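You operate a simulated robot arm through the tools that you are given. There is no shell and no other tool. Be economical: measure what you need, move in short steps, check, and stop when the job is done.

The job below is to be done with a simulated two-armed robot. You get a single attempt, and the scene is never put back.

TASK
Put the green tip on the cream top away on the top of the steel bench. Then take the blue tip and put it on the yellow block. Then take the yellow tip and put it on top of the yellow bulb. Then fetch the folded blue panel and set it on the bottom shelf of the grey rack. Then put the release bottle on the striped plate. Then take the white pad and put it on the second shelf from the bottom of the grey rack. Then take the white cloth and leave it on the lower shelf of the panel table. Then put the tin on the long black panel away on the third shelf from the top of the blue rack. Then put the white clip on the long black panel away on the top of the wooden bench. Then open the glue drawer, fetch the blue glue block from the inside of the glue drawer and set it on the top of the bonnet, then shut the drawer. Keep to this order. Set down upright: release bottle.
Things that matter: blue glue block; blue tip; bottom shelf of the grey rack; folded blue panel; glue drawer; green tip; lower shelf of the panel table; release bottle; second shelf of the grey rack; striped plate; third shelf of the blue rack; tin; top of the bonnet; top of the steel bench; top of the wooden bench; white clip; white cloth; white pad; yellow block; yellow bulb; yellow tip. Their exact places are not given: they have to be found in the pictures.

Only the result counts: the job must be done as asked and must still hold three seconds after the hand-in. Knocking over, shifting, dropping, spilling or breaking anything else fails it. Flat cloth is picked up by pressing the open fingertips on it (5 to 10 N) and closing them slowly along it; thin cloth reads only 2 to 8 mm in the jaws.

THE ROBOT
Two 7-joint arms with fingered hands on one trunk, on a base that drives. Base frame: it is fixed to the floor where the robot stands at the start and does not move with it; the origin is under the middle of the robot, x ahead of it, y to its left, z up; the surface under the hand at the start is at about z = 1220. Lengths are in mm, angles in degrees, forces in N, time in s.
The left shoulder is at the start at [200, 135, 1070], the right one opposite. With the tool pointing down near the work surface each hand reaches from about 100 to 960 mm from the robot's upright axis, wherever it stands, measured 20 degrees to its own side. Places, roughly: blue glue block [-2500, -750, 750]; blue tip (3x3x3 cm) [0, 900, 900]; bottom shelf of the grey rack [-1600, 4100, 100]; folded blue panel (6x9x3 cm) [-100, 1400, 900]; glue drawer [-2500, -600, 800]; green tip (3x3x3 cm) [700, 100, 1200]; lower shelf of the panel table [-2300, -2300, 300]; release bottle [-2750, 750, 1000]; second shelf of the grey rack [-1600, 4100, 500]; striped plate (12x8x1 cm) [-2200, -2500, 900]; third shelf of the blue rack [5000, -4300, 900]; tin [-2500, 500, 1000]; top of the bonnet [-300, 3100, 1000]; top of the steel bench [100, 1100, 900]; top of the wooden bench [2900, -4200, 900]; white clip (4x3x4 cm) [-2700, 0, 1000]; white cloth (8x6x4 cm) [-2900, 300, 900]; white pad (6x6x5 cm) [-2900, 500, 900]; yellow block (4x4x3 cm) [-2800, 3700, 900]; yellow bulb (4x4x6 cm) [600, -1400, 400]; yellow tip (3x3x3 cm) [0, 900, 900]. Payload 4 kg a hand.
Tool frame (each hand has its own): the origin (TCP) lies between the finger pads and is the grasp point; the fingertips stand 25 mm ahead of it; z points along the fingers, y is the line along which they close. The gripper opens to 88 mm. The gripper's body begins 29 mm behind the TCP. The gripper is a hand of 4 fingers: y runs from the thumb to the fingers, the wrist lies at [-13, -106, -174] in the tool frame, and closing takes about 1.5 s.
Orientation is that of the tool frame in the base frame, as [roll, pitch, yaw] about the fixed x, y, z axes, in that order (R = Rz(yaw) Ry(pitch) Rx(roll)). With the fingers straight down and the wrist toward the robot, the tool's x, y and z point along [0, 1, 0], [1, 0, 0] and [0, 0, -1] of the base frame.

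THE INTERFACE
- The arms move only by the tool arm_command. It takes "left_commands", "right_commands" or both (then of equal length, played together; a hand with none holds still); each is a list that holds one entry, the list of rows, each a list of 6 numbers: the shift along the tool's x, y, z in units of 300 mm (1.0 is 300 mm), then the turn, a rotation vector about the tool's x, y, z in units of 45 degrees (1.0 is 45 degrees). In form: [[[tx, ty, tz, ax, ay, az], ...]]. A call has 1 to 10 rows; each row is the pose to reach, as a shift and turn from the pose commanded when the call began, along the tool's axes at that moment. "left_jaw" and "right_jaw" are, for a hand that has rows, the opening, from 0 (shut) to 1 (fully open), set as the call begins (left out, the last holds). A call with a number of a shift or a turn outside -1 to 1 is refused whole. A row lasts 0.2 s, in which the tool goes at most 50 mm and 8.6 degrees; a call with a longer step from one row to the next is refused whole, and so is a gripper value outside its range. A pose out of reach is approached as far as the arm can. The call stops where the force on the tool passes 40 N (or 10 N more than at its start, if that is more) or the arm is blocked; 0.2 s more then pass. Each finger travels about 153 mm/s and halts on what it meets, pressing with about 29 N; the grip force reading is that of the motor and also rises with nothing between the fingers. The clock runs only during rows and for 0.2 s after the last one: add rows that repeat a pose to give the fingers time. The reply holds the time, the measured pose of the TCP, the force on the tool along the base axes, the opening and the grip force, in the units named above and with some noise, with the torque about the TCP (base axes, N m) and any sound that the robot's microphone picked up, and new pictures: "pictures" is both (left out), scene, wrist or none (wrist: the cameras of the hands that moved).
- Cameras (640 x 400 px; columns grow to the right, rows downward): "scene" is now at [113.5, 65.5, 1678.6]; the picture's right is [0.79, -0.62, 0.00], its down [-0.41, -0.52, -0.75] and it looks along [0.46, 0.59, -0.66] (base axes); focal length 214 px, centre (320, 200). "left" rides on the left gripper at [-64, -83, -98] in its tool frame; the picture's right is [-0.62, -0.37, 0.69], its down [0.71, -0.63, 0.30] and it looks along [0.32, 0.68, 0.65] (tool axes); focal length 265 px, centre (320, 200). "right" rides on the right gripper at [64, -83, -98] in its tool frame; the picture's right is [-0.62, 0.37, -0.69], its down [-0.71, -0.63, 0.30] and it looks along [-0.32, 0.68, 0.65] (tool axes); focal length 265 px, centre (320, 200).
- move_column(by): slides the trunk up (or, below 0, down) by that many mm; the arms and the scene camera ride with it, the base frame stays. It gives what a move gives, with no picture.
- roll_base(legs): drives the robot by 1 to 6 legs, each [ahead, left, turn to the left] in mm, mm and degrees, along the robot's own axes; the way and the turn of a leg run together, so that a leg with both is an arc; at most 1500 mm and 180 degrees a leg. The arms and the cameras ride along, it lands a little off, and it stops where it bumps. It gives what a move gives, and a new picture of the scene camera.
- move_fingers(index, middle, ring, thumb_bend, thumb_turn, hand): sets how far each is bent, from 0 (flat) to 1 (curled in); at 0.3 the hand is open as for a grip, at 0.7 the pads meet at the TCP. One left out holds its place. A second passes; each finger stops where it meets its share of the squeeze, and holds until it gets a number again. A gripper value or a shape takes the hand back. It gives what a move gives, with no picture; readings hold the bend of each and the force on the fingers (four entries, about 0 where the hand has none), thumb and palm. thumb_turn goes from beside the hand (0) to across from the fingers (1), as for a grip.
- grasp_type(shape, hand): the hand has 4 fingers and takes this shape, open, in about a second: jaw (thumb against the fingers, like two jaws); tri (thumb and two fingers); tip (a fingertip pinch); poke (one finger out to press); point (the index stretched); flat (the hand flat); cup (the hand cupped); fist (a fist). The gripper value then closes the fingers along that shape, each until it touches; the sizes above hold for jaw. It gives what a move gives, with no picture.
- head_to(pan, tilt): turns the head with the scene camera to pan (to the left, within 97 degrees either way) and tilt (down, from -29 to 69), counted from straight ahead of the robot. It gives what a move gives, and a new picture of the scene camera.
- point_at(camera, pixels): for up to 12 pixels [column, row] of the newest picture of that camera ("zoom" is the newest enlarged one), the place [x, y, z] in the base frame of the surface seen there, good to about 3 mm. The clock stands still meanwhile.
- inspect(camera, box): a new picture of the part [left, top, right, bottom] of that camera's present view, enlarged. The clock stands still meanwhile.
- hand_in(): hands the job in; it is judged then, once.

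Go step by step. Measure first, check grasps and placings, and put right what went wrong. The budget is 364 turns and 360 pictures, counting those below and the enlarged ones. Unless the task says otherwise, let go and move clear before handing in, and close with one line.

The tools are called after "Request:" as a command line: name --argument value ..., lists and objects as JSON in quotes. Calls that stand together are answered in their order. arm_command: Moves the arms, as the interface text tells. Its arguments: {"type":"object","properties":{"left_commands":{"type":"array","items":{"type":"array","items":{"type":"array","items":{"type":"number"}}}},"left_jaw":{"type":"number"},"right_commands":{"type":"array","items":{"type":"array","items":{"type":"array","items":{"type":"number"}}}},"right_jaw":{"type":"number"},"pictures":{"type":"string","enum":["both","scene","wrist","none"]}},"required":[]} The other tools are called the same way: move_column (by) slides the trunk up or down; grasp_type (shape, hand) gives the hand a shape; move_fingers (index, middle, ring, thumb_bend, thumb_turn, hand) moves the fingers one by one; roll_base (legs) drives the base; head_to (pan, tilt) turns the head that bears the scene camera; point_at (camera, pixels) gives the place of the surface under pixels of a picture; inspect (camera, box) takes an enlarged picture of a part of a camera's view; hand_in () hands the job in.

At the start:

```text
clock: 0.0
left_tool_pos: [253.3, 384.6, 1488.1]
left_orientation: [180.0, -0.1, 90.0]
left_force: [-0.1, -0.7, -0.3]
left_torque: [0.01, 0.0, 0.0]
left_grip_width: 87.8
left_finger_force: 0.0
left_shape: jaw
left_bend: [0.3, 0.3, 0.3, 0.3, 0.98]
left_finger forces: [0.0, 0.1, 0.0, 0.0, 0.0, 0.1]
right_tool_pos: [632.4, 40.3, 1437.0]
right_orientation: [179.9, 0.0, 90.0]
right_force: [0.1, -0.5, 0.4]
right_torque: [0.01, 0.01, 0.03]
right_grip_width: 87.5
right_finger_force: 0.1
right_shape: jaw
right_bend: [0.3, 0.3, 0.3, 0.3, 0.98]
right_finger forces: [0.0, 0.0, 0.0, 0.0, 0.1, 0.0]
trunk travel left (down, up): [-675.0, 95.0]
robot x, y, heading: [-1.9, 1.5, 0.2]
head pan, tilt: [51.8, 41.5]
```

scene: 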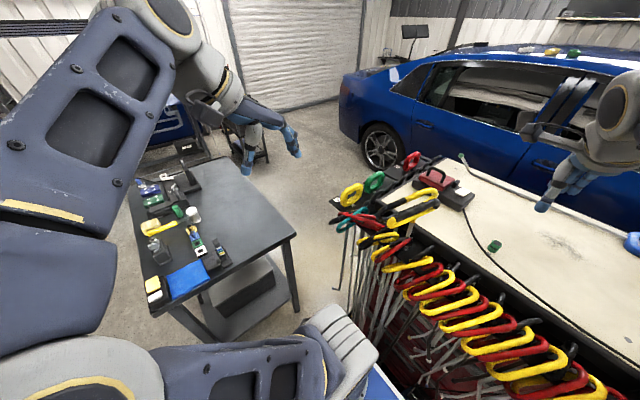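
right: 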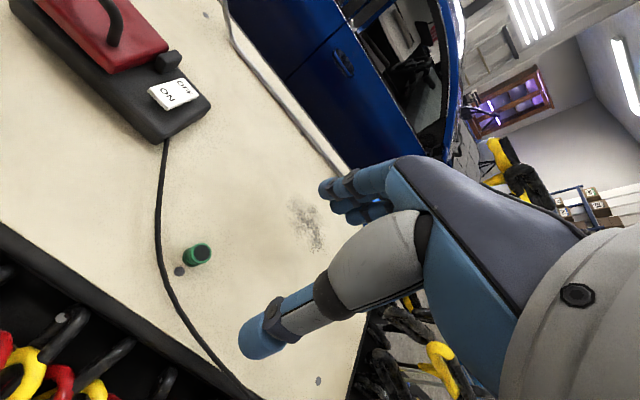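
left: 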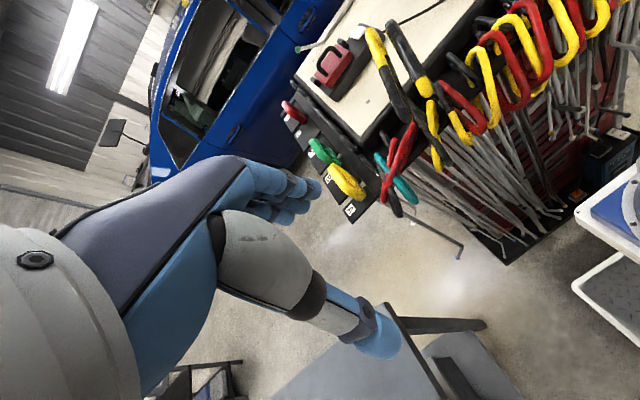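

The green tip shows at scene (494,246) and right-wrist (197,255); the steel bench is at left in the scene. I measure these first.

Request:
point_at --camera "right" --pixels '[[197, 255], [203, 250], [190, 258], [230, 255], [179, 271], [260, 180]]'

Request:
point_at --camera "scene" --pixels '[[494, 246], [178, 211], [193, 214], [186, 280], [152, 285], [240, 240], [200, 245], [160, 227], [285, 230], [170, 250]]'

Request:
inspect --camera "scene" --box '[120, 150, 300, 310]'

```text
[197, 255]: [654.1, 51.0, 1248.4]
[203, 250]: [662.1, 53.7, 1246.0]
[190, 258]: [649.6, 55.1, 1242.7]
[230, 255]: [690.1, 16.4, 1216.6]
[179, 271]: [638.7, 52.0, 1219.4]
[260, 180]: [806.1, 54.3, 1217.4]
```

```text
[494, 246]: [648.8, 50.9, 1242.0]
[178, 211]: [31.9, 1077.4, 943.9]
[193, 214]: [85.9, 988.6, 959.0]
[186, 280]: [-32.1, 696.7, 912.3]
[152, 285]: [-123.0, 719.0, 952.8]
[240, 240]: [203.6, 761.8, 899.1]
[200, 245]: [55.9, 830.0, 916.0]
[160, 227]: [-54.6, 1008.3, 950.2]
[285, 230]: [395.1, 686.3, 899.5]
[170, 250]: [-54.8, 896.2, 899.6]
```

```text
2.50 times, centred on (210, 230) of scene
```

zoom: 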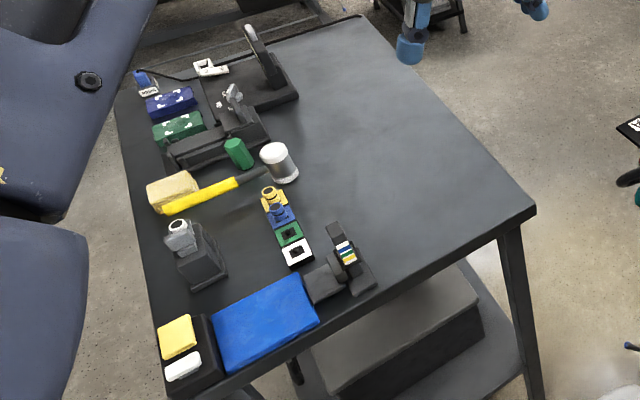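

The bench is at z≈900 and the tips sit in a row at zoom (280,215). I look closer at the green tip before grasping.

Request:
inspect --camera "right" --box '[150, 220, 246, 280]'

```text
6.67 times, centred on (198, 250) of right
```

zoom: 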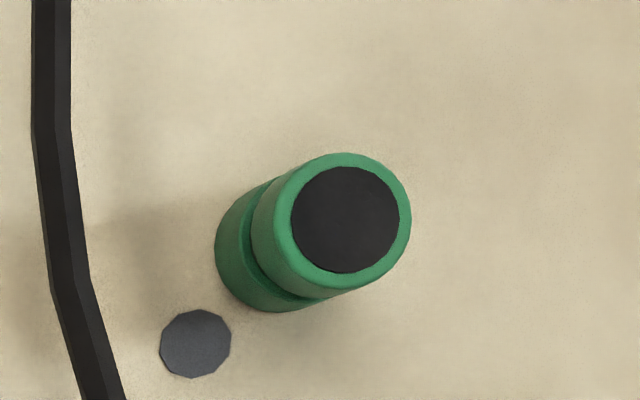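

Request:
point_at --camera "zoom" --pixels '[[345, 220], [345, 160], [345, 285], [285, 220], [405, 220], [235, 260], [270, 305]]'

```text
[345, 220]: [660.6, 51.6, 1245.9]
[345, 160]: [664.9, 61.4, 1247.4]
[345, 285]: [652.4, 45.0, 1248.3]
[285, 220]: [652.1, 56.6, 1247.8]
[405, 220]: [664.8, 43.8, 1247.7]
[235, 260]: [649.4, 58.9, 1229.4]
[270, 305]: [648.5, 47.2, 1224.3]
```

Green tip axis is at about (658.5, 52.5), top at 1248 on the surface at 1218. I descend to above it and check.

Request:
arm_command --right_commands '[[[0.04, 0.087, 0.05, 0, 0, 0], [0.04, 0.087, 0.2, 0, 0, 0], [0.04, 0.087, 0.35, 0, 0, 0], [0.04, 0.087, 0.45, 0, 0, 0], [0.04, 0.087, 0.45, 0, 0, 0]]]' --right_jaw 1 --pictures "wrist"

```text
clock: 1.2
left_tool_pos: [252.2, 384.0, 1488.4]
left_orientation: [-180.0, 0.1, 90.0]
left_force: [-0.5, 0.0, 0.1]
left_torque: [0.02, 0.01, 0.0]
left_grip_width: 87.8
left_finger_force: 0.1
left_shape: jaw
left_bend: [0.3, 0.3, 0.3, 0.3, 0.98]
left_finger forces: [0.1, 0.0, 0.0, 0.1, 0.0, 0.0]
right_tool_pos: [656.1, 53.1, 1301.7]
right_orientation: [-180.0, 0.0, 89.9]
right_force: [0.5, -0.9, -0.9]
right_torque: [0.02, 0.01, 0.02]
right_grip_width: 87.5
right_finger_force: 0.0
right_shape: jaw
right_bend: [0.3, 0.3, 0.3, 0.3, 0.98]
right_finger forces: [0.0, 0.0, 0.0, 0.0, 0.0, 0.1]
trunk travel left (down, up): [-675.0, 95.0]
robot x, y, heading: [1.7, -1.1, -0.2]
head pan, tilt: [51.8, 41.5]
```

right: 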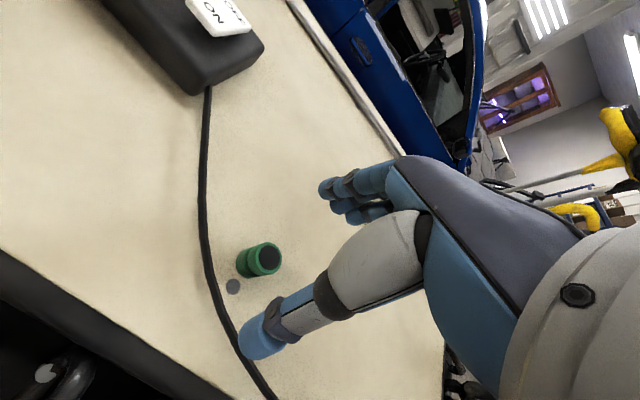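

The cable near (215,290) may lie under the thumb; I measure it.

Request:
point_at --camera "right" --pixels '[[207, 255], [215, 295], [235, 345], [250, 365], [265, 256], [268, 390], [262, 338]]'

```text
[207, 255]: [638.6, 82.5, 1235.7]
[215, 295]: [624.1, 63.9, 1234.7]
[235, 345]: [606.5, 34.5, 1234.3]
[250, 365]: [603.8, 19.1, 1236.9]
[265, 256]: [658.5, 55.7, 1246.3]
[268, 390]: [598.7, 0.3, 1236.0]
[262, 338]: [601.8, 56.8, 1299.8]
```

The cable stands up to 1235 right under the thumb, so I turn the hand 45° to close along the cable and narrow the jaw.

Request:
arm_command --right_commands '[[[0, 0.008, 0, 0, 0, -0.17], [0, 0.008, 0, 0, 0, -0.34], [0, 0.008, 0, 0, 0, -0.51], [0, 0.008, 0, 0, 0, -0.68], [0, 0.008, 0, 0, 0, -0.85], [0, 0.008, 0, 0, 0, -1], [0, 0.008, 0.03, 0, 0, -1]]]' --right_jaw 0.6 --pictures "wrist"

```text
clock: 2.8
left_tool_pos: [253.3, 385.0, 1488.9]
left_orientation: [-180.0, 0.1, 90.0]
left_force: [-0.9, 0.1, -0.7]
left_torque: [-0.04, -0.01, 0.01]
left_grip_width: 87.6
left_finger_force: 0.1
left_shape: jaw
left_bend: [0.3, 0.3, 0.3, 0.3, 0.98]
left_finger forces: [0.0, 0.0, 0.0, 0.1, 0.0, 0.1]
right_tool_pos: [660.2, 53.5, 1292.2]
right_orientation: [-180.0, 0.0, 135.1]
right_force: [0.2, 0.3, -0.5]
right_torque: [-0.01, 0.03, 0.0]
right_grip_width: 53.1
right_finger_force: 0.1
right_shape: jaw
right_bend: [0.29, 0.4, 0.37, 0.64, 1.0]
right_finger forces: [0.0, 0.0, 0.0, 0.0, 0.0, 0.0]
trunk travel left (down, up): [-675.0, 95.0]
robot x, y, heading: [-3.2, 1.0, 0.1]
head pan, tilt: [51.8, 41.5]
```

right: 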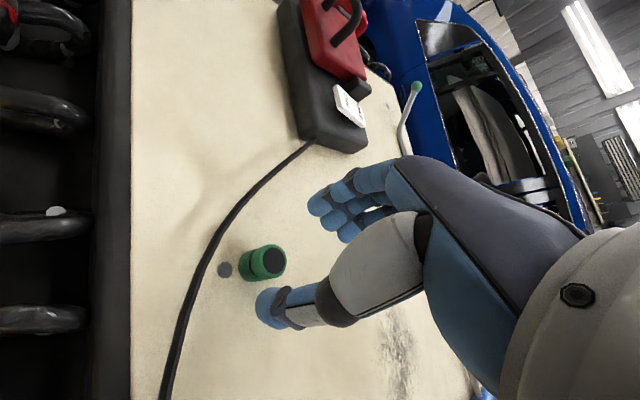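

The thumb now clears the cable. I descend and close.

Request:
arm_command --right_commands '[[[0, 0, 0.08, 0, 0, 0], [0, 0, 0.15, 0, 0, 0], [0, 0, 0.15, 0, 0, 0]]]' --pictures "wrist"

Request:
arm_command --right_commands '[[[0, 0, 0, 0, 0, 0], [0, 0, 0, 0, 0, 0], [0, 0, 0, 0, 0, 0], [0, 0, 0, 0, 0, 0], [0, 0, 0, 0, 0, 0], [0, 0, 0, 0, 0, 0]]]' --right_jaw 0 --pictures "wrist"

```text
clock: 3.6
left_tool_pos: [252.5, 384.3, 1489.4]
left_orientation: [-179.9, 0.0, 90.0]
left_force: [-0.5, -0.4, 0.2]
left_torque: [0.03, 0.01, -0.03]
left_grip_width: 87.6
left_finger_force: 0.0
left_shape: jaw
left_bend: [0.3, 0.3, 0.3, 0.3, 0.98]
left_finger forces: [0.0, 0.1, 0.0, 0.1, 0.0, 0.1]
right_tool_pos: [660.2, 51.9, 1246.8]
right_orientation: [-179.9, 0.0, 135.0]
right_force: [-0.5, 0.0, 0.5]
right_torque: [0.02, 0.0, -0.02]
right_grip_width: 53.2
right_finger_force: 0.1
right_shape: jaw
right_bend: [0.29, 0.4, 0.37, 0.64, 1.0]
right_finger forces: [0.0, 0.1, 0.0, 0.0, 0.0, 0.1]
trunk travel left (down, up): [-675.0, 95.0]
robot x, y, heading: [-0.4, -2.5, -0.2]
head pan, tilt: [51.8, 41.5]
```

right: 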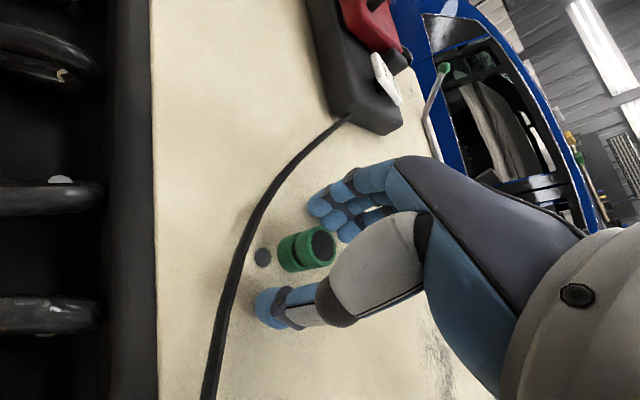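

```text
clock: 5.0
left_tool_pos: [252.5, 384.3, 1489.8]
left_orientation: [180.0, 0.0, 90.1]
left_force: [-0.2, -0.1, 0.1]
left_torque: [0.0, 0.01, -0.01]
left_grip_width: 87.5
left_finger_force: 0.1
left_shape: jaw
left_bend: [0.3, 0.3, 0.3, 0.3, 0.98]
left_finger forces: [0.1, 0.0, 0.0, 0.0, 0.0, 0.0]
right_tool_pos: [659.7, 52.4, 1247.3]
right_orientation: [-179.9, -0.1, 135.0]
right_force: [0.3, 0.4, -0.4]
right_torque: [0.02, -0.01, -0.01]
right_grip_width: 15.0
right_finger_force: 29.1
right_shape: jaw
right_bend: [0.73, 0.61, 0.71, 0.77, 0.98]
right_finger forces: [12.8, 13.1, 1.5, 0.0, 23.2, 0.0]
trunk travel left (down, up): [-675.0, 95.0]
robot x, y, heading: [-2.0, -1.5, 0.0]
head pan, tilt: [51.8, 41.5]
```

right: 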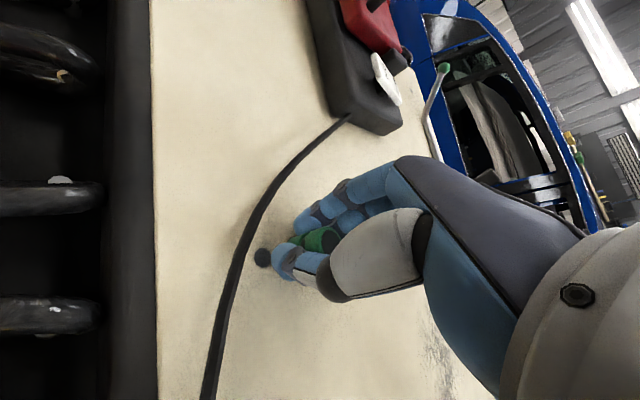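

The tip is held between thumb and fingers (15 mm, 29 N). I lift it back up.

Request:
arm_command --right_commands '[[[0, 0, -0.1, 0, 0, 0], [0, 0, -0.25, 0, 0, 0], [0, 0, -0.4, 0, 0, 0], [0, 0, -0.55, 0, 0, 0], [0, 0, -0.65, 0, 0, 0]]]' --pictures "both"

```text
clock: 6.2
left_tool_pos: [252.9, 384.3, 1489.7]
left_orientation: [-179.9, 0.0, 89.9]
left_force: [-0.2, -0.2, 0.1]
left_torque: [-0.01, 0.0, 0.01]
left_grip_width: 87.8
left_finger_force: 0.1
left_shape: jaw
left_bend: [0.3, 0.3, 0.3, 0.3, 0.98]
left_finger forces: [0.0, 0.0, 0.0, 0.0, 0.1, 0.1]
right_tool_pos: [659.7, 53.5, 1443.4]
right_orientation: [-179.9, 0.1, 134.9]
right_force: [0.3, 0.6, -0.1]
right_torque: [0.0, -0.01, 0.0]
right_grip_width: 15.0
right_finger_force: 28.5
right_shape: jaw
right_bend: [0.73, 0.61, 0.71, 0.78, 0.98]
right_finger forces: [12.3, 13.3, 1.2, 0.0, 22.9, 0.0]
trunk travel left (down, up): [-675.0, 95.0]
robot x, y, heading: [-2.1, 1.1, -0.2]
head pan, tilt: [51.8, 41.5]
```

scene: 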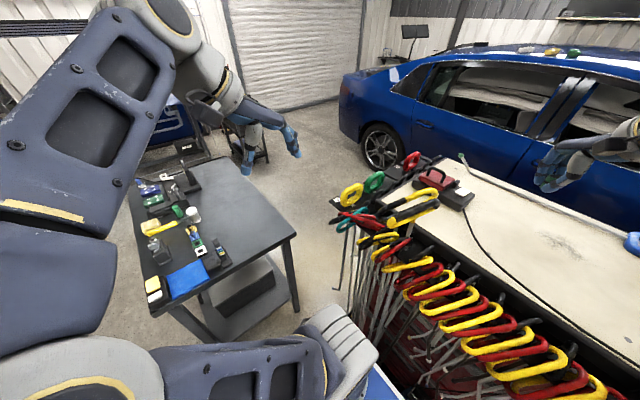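
right: 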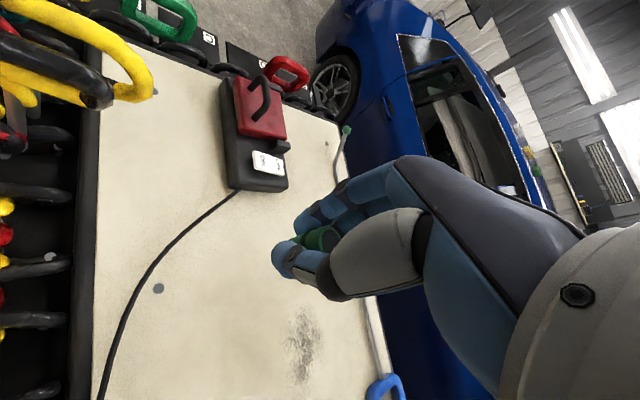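

The green tip is held. Before driving I survey the surroundings with the head.

Request:
head_to --pan 95 --tilt 35

Request:
head_to --pan 0 --tilt 60

Request:
head_to --pan -95 --tilt 35

```text
clock: 7.3
left_tool_pos: [253.7, 386.2, 1488.5]
left_orientation: [-179.9, -0.1, 90.0]
left_force: [-0.2, -0.1, -0.7]
left_torque: [0.02, 0.02, -0.01]
left_grip_width: 87.5
left_finger_force: 0.1
left_shape: jaw
left_bend: [0.3, 0.3, 0.3, 0.3, 0.98]
left_finger forces: [0.0, 0.0, 0.0, 0.0, 0.0, 0.0]
right_tool_pos: [658.8, 53.8, 1442.2]
right_orientation: [-179.9, 0.0, 134.9]
right_force: [0.1, -0.1, -0.6]
right_torque: [-0.03, 0.05, 0.0]
right_grip_width: 14.5
right_finger_force: 29.5
right_shape: jaw
right_bend: [0.73, 0.61, 0.71, 0.78, 0.98]
right_finger forces: [12.4, 13.4, 1.1, 0.0, 23.0, 0.0]
trunk travel left (down, up): [-675.0, 95.0]
robot x, y, heading: [0.2, 0.5, 0.2]
head pan, tilt: [95.0, 35.0]
```

scene: 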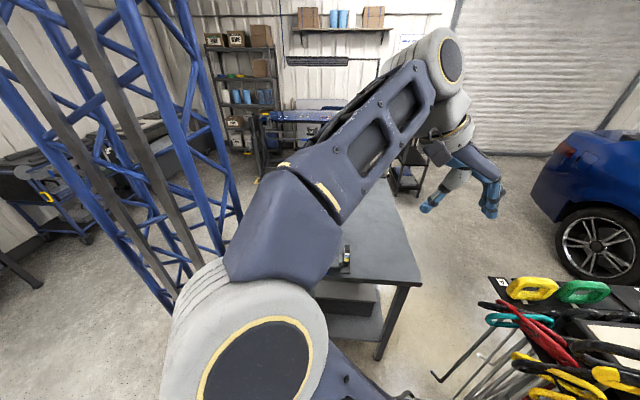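

```text
clock: 9.0
left_tool_pos: [254.2, 385.3, 1489.4]
left_orientation: [179.9, 0.0, 90.0]
left_force: [0.8, 0.8, 0.0]
left_torque: [0.0, -0.02, 0.01]
left_grip_width: 87.3
left_finger_force: 0.0
left_shape: jaw
left_bend: [0.3, 0.3, 0.3, 0.3, 0.98]
left_finger forces: [0.1, 0.0, 0.0, 0.0, 0.0, 0.1]
right_tool_pos: [660.6, 54.1, 1442.8]
right_orientation: [-179.9, 0.0, 135.0]
right_force: [0.4, 0.2, 0.2]
right_torque: [0.0, 0.0, -0.02]
right_grip_width: 14.8
right_finger_force: 29.0
right_shape: jaw
right_bend: [0.73, 0.61, 0.71, 0.78, 0.98]
right_finger forces: [12.4, 13.3, 1.1, 0.0, 23.0, 0.0]
trunk travel left (down, up): [-675.0, 95.0]
robot x, y, heading: [1.2, -5.0, -0.4]
head pan, tilt: [0.0, 60.0]
```

scene: 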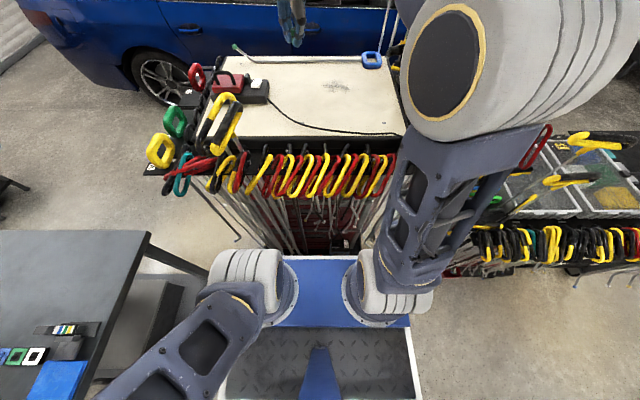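

```text
clock: 10.7
left_tool_pos: [252.1, 383.9, 1489.1]
left_orientation: [179.9, 0.0, 90.0]
left_force: [-0.1, -0.6, 0.5]
left_torque: [0.02, 0.02, 0.01]
left_grip_width: 87.4
left_finger_force: 0.1
left_shape: jaw
left_bend: [0.3, 0.3, 0.3, 0.3, 0.98]
left_finger forces: [0.1, 0.0, 0.0, 0.0, 0.1, 0.0]
right_tool_pos: [658.6, 53.5, 1442.9]
right_orientation: [179.9, 0.0, 135.1]
right_force: [0.7, -0.1, -0.5]
right_torque: [0.0, 0.01, -0.01]
right_grip_width: 14.8
right_finger_force: 29.2
right_shape: jaw
right_bend: [0.73, 0.61, 0.71, 0.78, 0.98]
right_finger forces: [12.4, 13.3, 1.2, 0.1, 23.0, 0.0]
trunk travel left (down, up): [-675.0, 95.0]
robot x, y, heading: [3.4, 1.5, 0.1]
head pan, tilt: [-95.0, 35.0]
```

scene: 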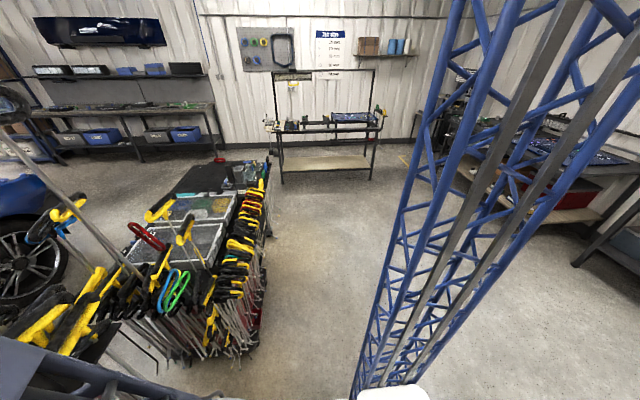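

I see clear floor left of the cart, and the robot's own deck ahead. I need the deck outline and cart clearances, so I look down ahead.

Request:
head_to --pan 20 --tilt 69

```text
clock: 12.7
left_tool_pos: [253.4, 383.6, 1489.4]
left_orientation: [179.9, 0.0, 90.0]
left_force: [-0.1, 0.0, -0.1]
left_torque: [-0.01, -0.02, 0.01]
left_grip_width: 87.7
left_finger_force: 0.1
left_shape: jaw
left_bend: [0.3, 0.3, 0.3, 0.3, 0.98]
left_finger forces: [0.1, 0.0, 0.1, 0.0, 0.0, 0.0]
right_tool_pos: [659.5, 53.5, 1442.8]
right_orientation: [180.0, 0.0, 135.0]
right_force: [0.2, 0.0, -0.2]
right_torque: [0.0, 0.0, 0.03]
right_grip_width: 14.9
right_finger_force: 29.6
right_shape: jaw
right_bend: [0.73, 0.61, 0.71, 0.78, 0.98]
right_finger forces: [12.4, 13.4, 1.1, 0.1, 23.0, 0.0]
trunk travel left (down, up): [-675.0, 95.0]
robot x, y, heading: [-0.0, 0.3, -0.0]
head pan, tilt: [20.0, 68.8]
```

scene: 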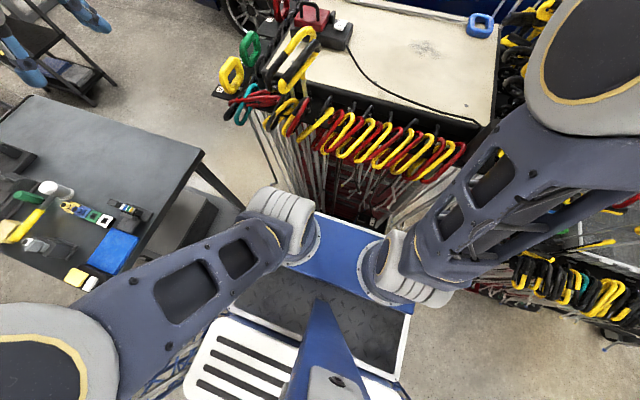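

Request:
point_at --camera "scene" --pixels '[[340, 230], [400, 385], [413, 320], [240, 320], [345, 190], [270, 155], [205, 150], [85, 280], [75, 275], [130, 270], [250, 215], [20, 98]]'

```text
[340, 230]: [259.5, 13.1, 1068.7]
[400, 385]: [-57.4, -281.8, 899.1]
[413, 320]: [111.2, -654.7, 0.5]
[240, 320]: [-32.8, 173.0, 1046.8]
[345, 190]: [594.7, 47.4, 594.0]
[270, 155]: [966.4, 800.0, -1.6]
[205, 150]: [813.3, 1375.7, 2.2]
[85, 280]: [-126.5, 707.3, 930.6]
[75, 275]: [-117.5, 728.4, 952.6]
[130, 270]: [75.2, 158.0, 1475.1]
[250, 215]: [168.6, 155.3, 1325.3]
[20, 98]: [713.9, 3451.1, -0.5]
```

The bench edge is near y≈680 and the cart front near x≈500. I back up 150, turn left 90° and approach the bench, looking as I go.

Request:
roll_base --legs '[[-150, 0, 0], [0, 0, 90]]'

Request:
head_to --pan 0 --tilt 55

```text
clock: 17.8
left_tool_pos: [-532.2, 251.9, 1488.4]
left_orientation: [180.0, 0.0, -179.8]
left_force: [-0.2, -1.0, 0.8]
left_torque: [-0.01, 0.0, 0.0]
left_grip_width: 87.9
left_finger_force: 0.0
left_shape: jaw
left_bend: [0.3, 0.3, 0.3, 0.3, 0.98]
left_finger forces: [0.0, 0.1, 0.0, 0.1, 0.0, 0.0]
right_tool_pos: [-202.5, 659.7, 1442.7]
right_orientation: [-180.0, 0.0, -134.8]
right_force: [-0.2, 0.2, 1.1]
right_torque: [0.02, 0.03, -0.02]
right_grip_width: 14.7
right_finger_force: 28.7
right_shape: jaw
right_bend: [0.73, 0.61, 0.71, 0.78, 0.98]
right_finger forces: [12.9, 13.5, 1.0, 0.0, 22.2, 0.0]
trunk travel left (down, up): [-675.0, 95.0]
robot x, y, heading: [-149.5, -1.1, 90.1]
head pan, tilt: [20.0, 68.8]
```

scene: 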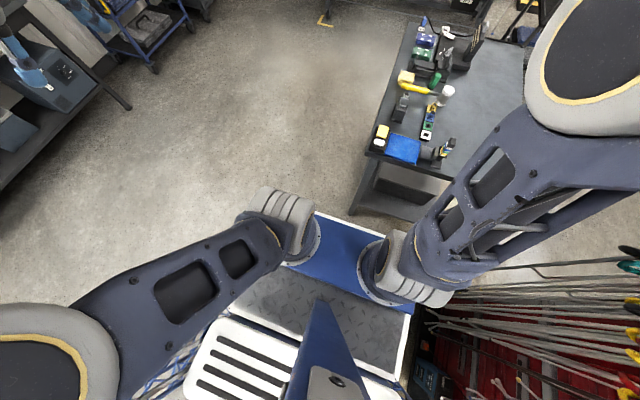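

```text
clock: 18.7
left_tool_pos: [-532.6, 250.8, 1489.7]
left_orientation: [179.9, 0.1, -179.7]
left_force: [-0.3, 0.2, -0.1]
left_torque: [0.02, 0.04, 0.02]
left_grip_width: 87.6
left_finger_force: 0.0
left_shape: jaw
left_bend: [0.3, 0.3, 0.3, 0.3, 0.98]
left_finger forces: [0.0, 0.0, 0.1, 0.0, 0.0, 0.1]
right_tool_pos: [-202.5, 659.7, 1442.6]
right_orientation: [-180.0, 0.0, -134.8]
right_force: [-0.6, 0.0, 0.7]
right_torque: [0.01, -0.02, -0.02]
right_grip_width: 14.8
right_finger_force: 29.1
right_shape: jaw
right_bend: [0.73, 0.61, 0.71, 0.78, 0.98]
right_finger forces: [12.9, 13.6, 0.9, 0.1, 22.3, 0.1]
trunk travel left (down, up): [-675.0, 95.0]
robot x, y, heading: [-147.0, 0.9, 90.6]
head pan, tilt: [0.0, 55.0]
```

scene: 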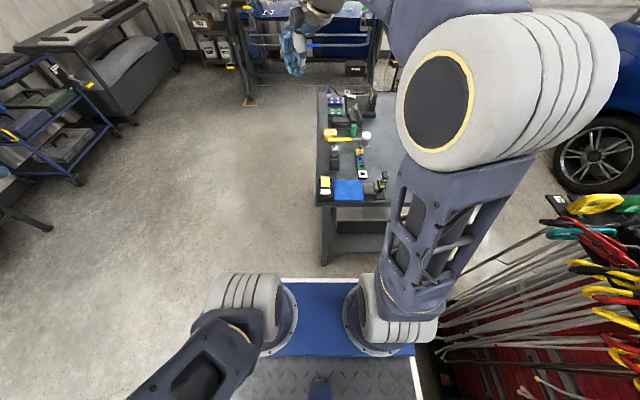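

I check how close the hanging rods reach before moving sideways to the right.

Request:
point_at --camera "scene" --pixels '[[462, 265], [450, 340], [440, 350], [555, 225], [590, 235], [580, 295], [325, 205], [318, 100], [350, 192], [390, 190], [362, 172], [335, 150]]'

```text
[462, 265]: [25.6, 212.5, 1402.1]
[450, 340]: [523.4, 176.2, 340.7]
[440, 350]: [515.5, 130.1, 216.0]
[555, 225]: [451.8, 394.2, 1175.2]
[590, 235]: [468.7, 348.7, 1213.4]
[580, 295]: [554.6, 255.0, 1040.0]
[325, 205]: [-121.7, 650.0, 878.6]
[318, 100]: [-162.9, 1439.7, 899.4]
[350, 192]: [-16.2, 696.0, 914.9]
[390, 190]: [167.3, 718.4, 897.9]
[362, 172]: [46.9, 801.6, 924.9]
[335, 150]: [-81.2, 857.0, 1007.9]
```

Rods start at x≥440, so I can shift 100 right and 250 ahead.

Request:
roll_base --legs '[[0, -100, 0], [230, 0, 0]]'

```text
clock: 21.1
left_tool_pos: [-433.1, 483.4, 1487.9]
left_orientation: [-180.0, -0.1, -179.9]
left_force: [0.6, -0.1, 0.8]
left_torque: [-0.03, -0.03, -0.01]
left_grip_width: 87.5
left_finger_force: 0.0
left_shape: jaw
left_bend: [0.3, 0.3, 0.3, 0.3, 0.98]
left_finger forces: [0.1, 0.0, 0.1, 0.0, 0.0, 0.0]
right_tool_pos: [-104.1, 890.1, 1444.0]
right_orientation: [-179.9, 0.0, -134.8]
right_force: [-0.4, 0.4, -0.5]
right_torque: [-0.01, 0.03, 0.02]
right_grip_width: 14.9
right_finger_force: 29.1
right_shape: jaw
right_bend: [0.73, 0.61, 0.71, 0.78, 0.98]
right_finger forces: [13.1, 13.6, 1.0, 0.1, 22.2, 0.1]
trunk travel left (down, up): [-675.0, 95.0]
robot x, y, heading: [-49.9, 227.7, 90.1]
head pan, tilt: [0.0, 55.0]
```

scene: 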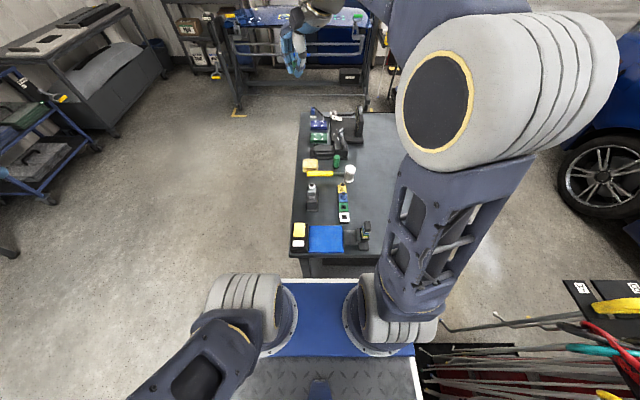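

The hand is above the bench. I check the right elbow position relative to the clamps before lowering the trunk.

Request:
point_at --camera "scene" --pixels '[[440, 100], [600, 60], [510, 200], [580, 290], [620, 305], [345, 172], [342, 195], [320, 178], [350, 150], [380, 180], [320, 75]]'

Request:
inspect --camera "scene" --box '[280, 100, 400, 260]'

```text
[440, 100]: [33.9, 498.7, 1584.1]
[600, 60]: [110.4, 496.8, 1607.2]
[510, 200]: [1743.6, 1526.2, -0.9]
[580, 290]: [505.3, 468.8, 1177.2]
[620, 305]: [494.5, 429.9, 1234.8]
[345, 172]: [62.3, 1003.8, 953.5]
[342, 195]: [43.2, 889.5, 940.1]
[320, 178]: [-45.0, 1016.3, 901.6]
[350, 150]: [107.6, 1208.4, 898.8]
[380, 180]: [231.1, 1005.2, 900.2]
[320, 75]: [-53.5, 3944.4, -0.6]
```

```text
2.50 times, centred on (340, 180) of scene
```

zoom: 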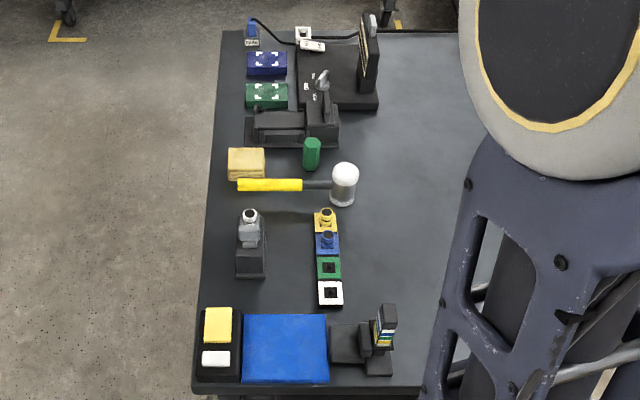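

The elbow is clear. I lower the trunk 330 mm.

Request:
move_column --by -320

```text
clock: 24.3
left_tool_pos: [-433.6, 482.9, 1168.3]
left_orientation: [-180.0, 0.0, -179.8]
left_force: [0.5, 0.3, -0.2]
left_torque: [0.0, -0.05, 0.01]
left_grip_width: 87.6
left_finger_force: 0.1
left_shape: jaw
left_bend: [0.3, 0.3, 0.3, 0.3, 0.98]
left_finger forces: [0.1, 0.0, 0.0, 0.1, 0.0, 0.1]
right_tool_pos: [-103.5, 889.7, 1122.5]
right_orientation: [180.0, 0.0, -134.8]
right_force: [0.6, -0.5, 0.8]
right_torque: [0.02, 0.0, -0.03]
right_grip_width: 14.7
right_finger_force: 28.8
right_shape: jaw
right_bend: [0.73, 0.61, 0.71, 0.78, 0.98]
right_finger forces: [13.0, 13.6, 1.0, 0.0, 22.2, 0.0]
trunk travel left (down, up): [-355.0, 415.0]
robot x, y, heading: [-49.6, 234.0, 90.1]
head pan, tilt: [0.0, 55.0]
```

I move the tip over the free bench spot (220, 800) while turning the hand back to face forward.

Request:
arm_command --right_commands '[[[-0.078, -0.139, 0, 0, 0, 0.143], [-0.156, -0.279, 0, 0, 0, 0.286], [-0.234, -0.418, 0, 0, 0, 0.429], [-0.313, -0.558, 0, 0, 0, 0.571], [-0.391, -0.697, 0, 0, 0, 0.714], [-0.469, -0.837, 0, 0, 0, 0.857], [-0.547, -0.976, 0, 0, 0, 1], [-0.547, -0.976, 0.1, 0, 0, 1]]]' --pictures "both"

```text
clock: 26.1
left_tool_pos: [-433.1, 482.7, 1168.5]
left_orientation: [-180.0, -0.1, -179.7]
left_force: [1.3, -0.1, -1.4]
left_torque: [0.04, 0.0, 0.0]
left_grip_width: 87.4
left_finger_force: 0.1
left_shape: jaw
left_bend: [0.3, 0.3, 0.3, 0.3, 0.98]
left_finger forces: [0.0, 0.0, 0.1, 0.0, 0.0, 0.0]
right_tool_pos: [218.7, 801.4, 1091.7]
right_orientation: [-180.0, 0.0, -179.8]
right_force: [0.4, -0.5, -0.8]
right_torque: [-0.01, 0.03, 0.02]
right_grip_width: 14.5
right_finger_force: 29.2
right_shape: jaw
right_bend: [0.73, 0.61, 0.71, 0.78, 0.98]
right_finger forces: [12.9, 13.9, 1.1, 0.1, 22.1, 0.1]
trunk travel left (down, up): [-355.0, 415.0]
robot x, y, heading: [-48.3, 229.1, 90.1]
head pan, tilt: [0.0, 55.0]
```

scene: 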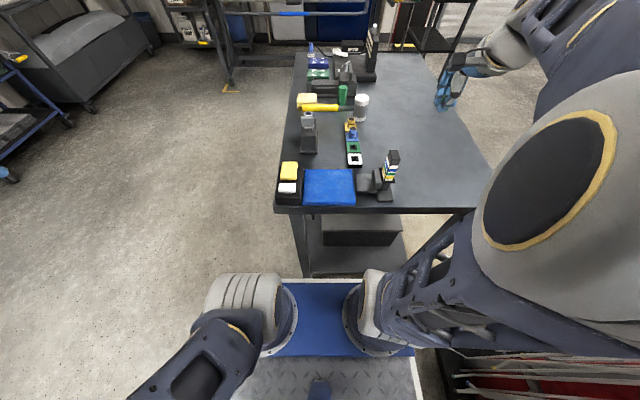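
right: 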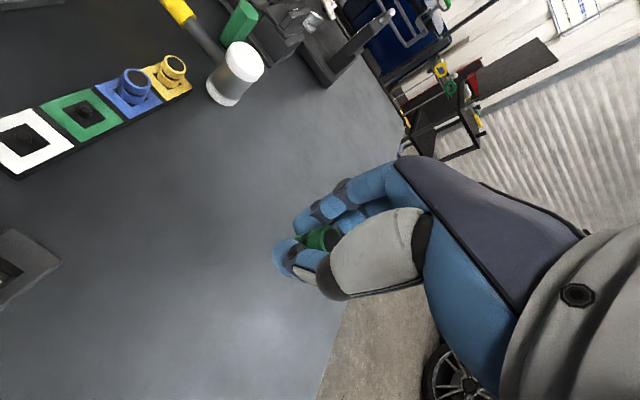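

All clear below. I lower to bench contact (TCP ≈ 930).

Request:
arm_command --right_commands '[[[0, 0, 0.13, 0, 0, 0], [0, 0, 0.27, 0, 0, 0], [0, 0, 0.4, 0, 0, 0], [0, 0, 0.48, 0, 0, 0], [0, 0, 0.51, 0, 0, 0], [0, 0, 0.525, 0, 0, 0], [0, 0, 0.535, 0, 0, 0]]]' --pictures "wrist"

```text
clock: 27.7
left_tool_pos: [-433.6, 483.3, 1168.7]
left_orientation: [180.0, 0.1, -179.9]
left_force: [0.1, 0.1, -0.6]
left_torque: [-0.02, -0.02, -0.02]
left_grip_width: 87.4
left_finger_force: 0.0
left_shape: jaw
left_bend: [0.3, 0.3, 0.3, 0.3, 0.98]
left_finger forces: [0.1, 0.1, 0.0, 0.0, 0.0, 0.1]
right_tool_pos: [219.1, 800.7, 933.5]
right_orientation: [-180.0, 0.1, -179.8]
right_force: [0.3, 0.6, 0.4]
right_torque: [-0.03, -0.01, 0.0]
right_grip_width: 14.6
right_finger_force: 29.5
right_shape: jaw
right_bend: [0.73, 0.61, 0.71, 0.79, 0.98]
right_finger forces: [12.7, 14.2, 1.1, 0.0, 22.1, 0.1]
trunk travel left (down, up): [-355.0, 415.0]
robot x, y, heading: [-46.4, 230.3, 89.9]
head pan, tilt: [0.0, 55.0]
```

right: 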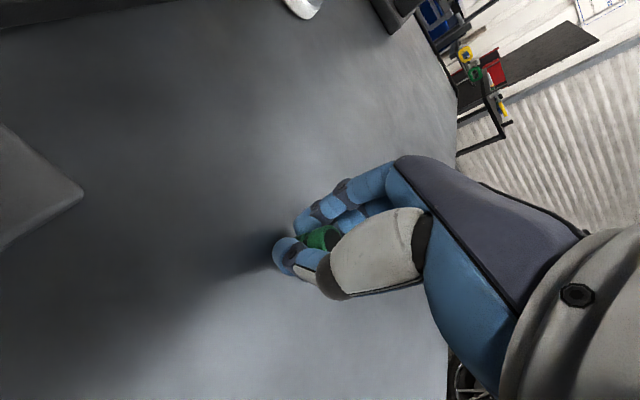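

Request:
arm_command --right_commands '[[[0, 0, 0.007, 0, 0, 0], [0, 0, 0.012, 0, 0, 0], [0, 0, 0.015, 0, 0, 0]]]' --pictures "none"

```text
clock: 28.5
left_tool_pos: [-433.6, 481.7, 1169.4]
left_orientation: [-179.9, 0.0, -179.8]
left_force: [0.2, 0.7, 0.2]
left_torque: [-0.04, -0.04, -0.01]
left_grip_width: 87.8
left_finger_force: 0.1
left_shape: jaw
left_bend: [0.3, 0.3, 0.3, 0.3, 0.98]
left_finger forces: [0.0, 0.0, 0.0, 0.0, 0.1, 0.0]
right_tool_pos: [220.0, 800.7, 927.8]
right_orientation: [180.0, 0.0, -179.7]
right_force: [-0.1, 0.4, -0.7]
right_torque: [-0.04, 0.0, 0.0]
right_grip_width: 14.6
right_finger_force: 28.8
right_shape: jaw
right_bend: [0.73, 0.61, 0.71, 0.79, 0.98]
right_finger forces: [12.7, 14.2, 1.1, 0.1, 22.2, 0.1]
trunk travel left (down, up): [-355.0, 415.0]
robot x, y, heading: [-47.9, 231.7, 90.2]
head pan, tilt: [0.0, 55.0]
```

No contact yet; I ease down a few more mm.

Request:
arm_command --right_commands '[[[0, 0, 0.005, 0, 0, 0], [0, 0, 0.009, 0, 0, 0]]]' --pictures "wrist"

Request:
inspect --camera "right" --box '[240, 190, 400, 290]'

```text
clock: 29.1
left_tool_pos: [-433.3, 483.0, 1168.3]
left_orientation: [180.0, -0.1, -179.8]
left_force: [0.6, 0.1, 0.2]
left_torque: [0.02, 0.01, 0.0]
left_grip_width: 87.3
left_finger_force: 0.1
left_shape: jaw
left_bend: [0.3, 0.3, 0.3, 0.3, 0.98]
left_finger forces: [0.1, 0.1, 0.1, 0.0, 0.0, 0.0]
right_tool_pos: [219.2, 799.3, 925.3]
right_orientation: [180.0, 0.1, -179.7]
right_force: [-0.3, 0.7, 7.8]
right_torque: [0.11, 0.0, 0.04]
right_grip_width: 14.3
right_finger_force: 29.0
right_shape: jaw
right_bend: [0.73, 0.61, 0.71, 0.79, 0.98]
right_finger forces: [12.9, 15.3, 0.8, 0.0, 22.8, 0.0]
trunk travel left (down, up): [-355.0, 415.0]
robot x, y, heading: [-45.5, 230.0, 90.5]
head pan, tilt: [0.0, 55.0]
```

right: 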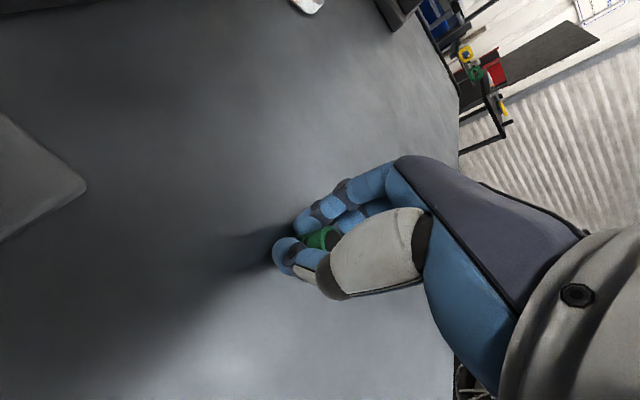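

```text
4.00 times, centred on (320, 240) of right
```

zoom: 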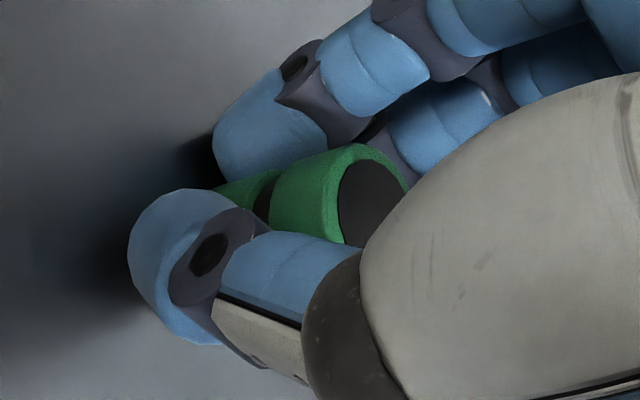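

Contact at 8 N, tip upright. I open slightly and then lift away.

Request:
arm_command --right_commands '[[[0, 0, 0, 0, 0, 0], [0, 0, 0, 0, 0, 0], [0, 0, 0, 0, 0, 0], [0, 0, 0, 0, 0, 0]]]' --right_jaw 0.65 --pictures "none"

Request:
arm_command --right_commands '[[[0, 0, -0.1, 0, 0, 0], [0, 0, -0.22, 0, 0, 0], [0, 0, -0.35, 0, 0, 0], [0, 0, -0.48, 0, 0, 0], [0, 0, -0.48, 0, 0, 0]]]' --pictures "both"

```text
clock: 30.1
left_tool_pos: [-433.2, 481.4, 1168.3]
left_orientation: [-180.0, 0.0, -179.8]
left_force: [0.2, -0.1, -0.3]
left_torque: [0.0, 0.03, 0.01]
left_grip_width: 87.6
left_finger_force: 0.1
left_shape: jaw
left_bend: [0.3, 0.3, 0.3, 0.3, 0.98]
left_finger forces: [0.1, 0.0, 0.0, 0.0, 0.0, 0.0]
right_tool_pos: [220.8, 800.1, 925.6]
right_orientation: [-180.0, 0.1, -179.9]
right_force: [0.9, -1.6, 5.7]
right_torque: [0.12, 0.0, -0.02]
right_grip_width: 55.2
right_finger_force: 0.0
right_shape: jaw
right_bend: [0.29, 0.4, 0.36, 0.62, 1.0]
right_finger forces: [2.9, 2.9, 0.0, 0.1, 0.0, 0.0]
trunk travel left (down, up): [-355.0, 415.0]
robot x, y, heading: [-47.0, 229.2, 89.9]
head pan, tilt: [0.0, 55.0]
```

```text
clock: 31.3
left_tool_pos: [-433.7, 482.1, 1168.5]
left_orientation: [179.9, -0.1, -179.8]
left_force: [-0.3, 0.0, -0.2]
left_torque: [0.01, -0.01, 0.01]
left_grip_width: 87.4
left_finger_force: 0.1
left_shape: jaw
left_bend: [0.3, 0.3, 0.3, 0.3, 0.98]
left_finger forces: [0.1, 0.1, 0.1, 0.0, 0.0, 0.0]
right_tool_pos: [218.3, 799.8, 1068.5]
right_orientation: [180.0, 0.1, -179.9]
right_force: [0.2, -0.3, -0.3]
right_torque: [-0.01, 0.0, 0.0]
right_grip_width: 57.0
right_finger_force: 0.1
right_shape: jaw
right_bend: [0.28, 0.39, 0.36, 0.62, 1.0]
right_finger forces: [0.0, 0.0, 0.0, 0.0, 0.1, 0.0]
trunk travel left (down, up): [-355.0, 415.0]
robot x, y, heading: [-46.9, 229.8, 90.1]
head pan, tilt: [0.0, 55.0]
```

scene: 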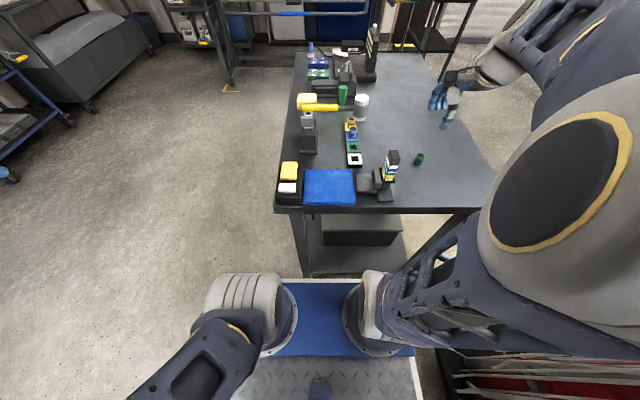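
right: 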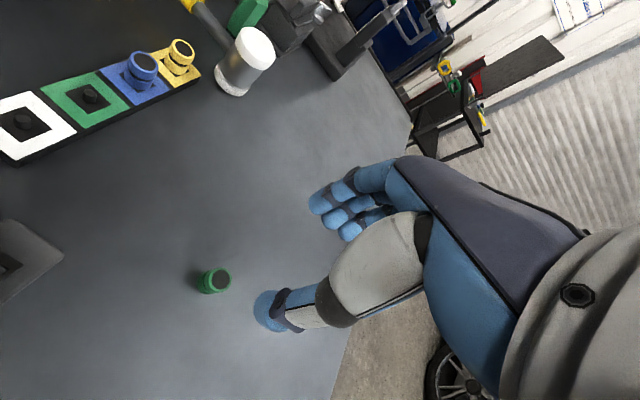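

The green tip stands at wrist (215,281). Now the blue tip at wrist (140,68): zoom and measure.

Request:
inspect --camera "right" --box '[80, 20, 272, 140]'

Request:
point_at --camera "zoom" --pixels '[[210, 145], [205, 175], [170, 150], [250, 150], [205, 215], [335, 95], [345, 130], [150, 200], [250, 220], [300, 195], [30, 260], [500, 100]]'

```text
3.33 times, centred on (176, 80) of right
```

zoom: 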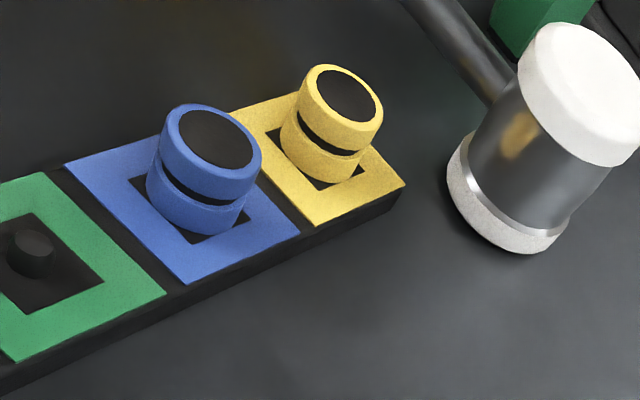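

```text
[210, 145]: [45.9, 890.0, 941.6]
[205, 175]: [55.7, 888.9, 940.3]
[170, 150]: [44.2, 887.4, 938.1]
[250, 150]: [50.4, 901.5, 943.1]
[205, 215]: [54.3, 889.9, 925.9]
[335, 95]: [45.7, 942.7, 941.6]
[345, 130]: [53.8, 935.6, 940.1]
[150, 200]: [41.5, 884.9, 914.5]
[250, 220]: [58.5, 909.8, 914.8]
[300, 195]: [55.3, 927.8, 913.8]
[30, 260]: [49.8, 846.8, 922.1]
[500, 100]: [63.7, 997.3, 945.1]
```

Blue tip axis ≈(47,891), top 942; yellow sits at +49 mm in y. I turn the hand 90° so fingers close across the row, and move above it.

Request:
arm_command --right_commands '[[[0.1, 0.05, 0, 0, 0, 0.17], [0.2, 0.1, 0, 0, 0, 0.34], [0.3, 0.16, 0, 0, 0, 0.51], [0.4, 0.21, 0, 0, 0, 0.68], [0.5, 0.26, 0, 0, 0, 0.85], [0.57, 0.303, 0, 0, 0, 1]]]' --right_jaw 0.7 --pictures "none"

Request:
arm_command --right_commands '[[[0, 0, 0, 0, 0, 0.17], [0, 0, 0, 0, 0, 0.34], [0, 0, 0, 0, 0, 0.51], [0, 0, 0, 0, 0, 0.68], [0, 0, 0, 0, 0, 0.85], [0, 0, 0, 0, 0, 1], [0, 0, 0.1, 0, 0, 1]]]' --pictures "both"

```text
clock: 32.7
left_tool_pos: [-433.1, 482.5, 1167.6]
left_orientation: [-180.0, 0.1, -179.9]
left_force: [1.1, -0.4, -0.6]
left_torque: [0.02, -0.04, 0.0]
left_grip_width: 87.6
left_finger_force: 0.0
left_shape: jaw
left_bend: [0.3, 0.3, 0.3, 0.3, 0.98]
left_finger forces: [0.1, 0.0, 0.0, 0.0, 0.0, 0.0]
right_tool_pos: [48.5, 891.1, 1069.4]
right_orientation: [179.9, -0.1, 135.2]
right_force: [-0.1, 0.7, -0.3]
right_torque: [0.02, 0.03, 0.02]
right_grip_width: 61.3
right_finger_force: 0.0
right_shape: jaw
right_bend: [0.28, 0.37, 0.34, 0.58, 0.99]
right_finger forces: [0.0, 0.1, 0.0, 0.0, 0.0, 0.1]
trunk travel left (down, up): [-355.0, 415.0]
robot x, y, heading: [-47.8, 230.3, 90.4]
head pan, tilt: [0.0, 55.0]
```

```text
clock: 34.3
left_tool_pos: [-434.0, 483.0, 1169.0]
left_orientation: [-180.0, -0.1, -179.7]
left_force: [-1.4, 0.4, 0.1]
left_torque: [-0.04, 0.02, 0.0]
left_grip_width: 87.9
left_finger_force: 0.0
left_shape: jaw
left_bend: [0.3, 0.3, 0.3, 0.3, 0.98]
left_finger forces: [0.0, 0.0, 0.0, 0.0, 0.0, 0.0]
right_tool_pos: [47.6, 889.2, 1039.2]
right_orientation: [-180.0, -0.1, 90.3]
right_force: [-0.5, -0.8, 0.2]
right_torque: [0.0, 0.03, 0.02]
right_grip_width: 61.0
right_finger_force: 0.0
right_shape: jaw
right_bend: [0.28, 0.37, 0.34, 0.58, 0.99]
right_finger forces: [0.0, 0.1, 0.0, 0.1, 0.0, 0.1]
trunk travel left (down, up): [-355.0, 415.0]
robot x, y, heading: [-52.2, 228.4, 90.2]
head pan, tilt: [0.0, 55.0]
```

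scene: 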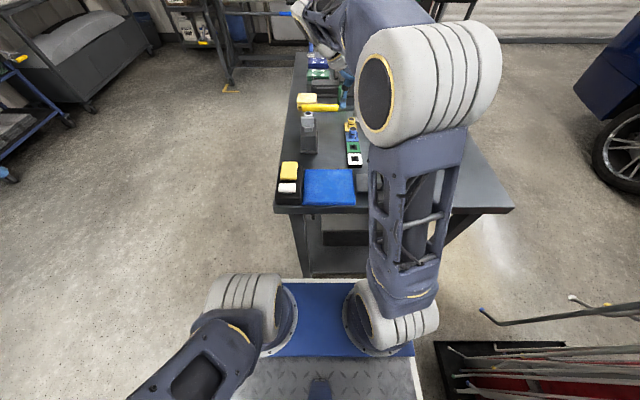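
right: 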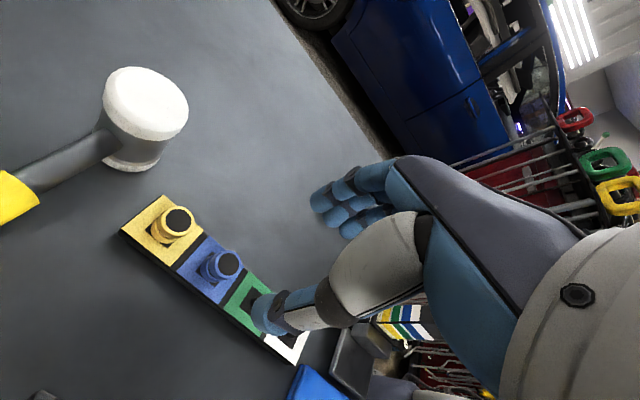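

The hand sits across the row. I re-measure the blue tip's top from this view before descending.

Request:
inspect --camera "right" --box '[130, 200, 290, 300]'

Request:
point_at --camera "zoom" --pixels '[[387, 258], [387, 215], [330, 235], [440, 280], [195, 90], [350, 250], [480, 400]]'

```text
4.00 times, centred on (210, 250) of right
```

zoom: 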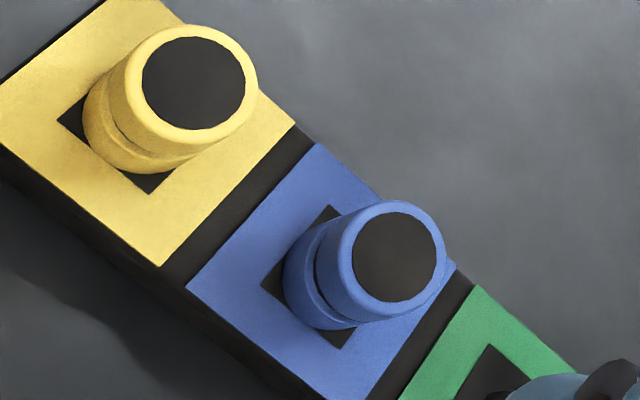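

```text
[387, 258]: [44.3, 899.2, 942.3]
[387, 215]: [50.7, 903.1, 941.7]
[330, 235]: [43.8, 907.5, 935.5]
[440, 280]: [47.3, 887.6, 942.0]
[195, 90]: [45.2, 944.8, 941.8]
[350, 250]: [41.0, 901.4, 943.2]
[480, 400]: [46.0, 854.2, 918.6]
```

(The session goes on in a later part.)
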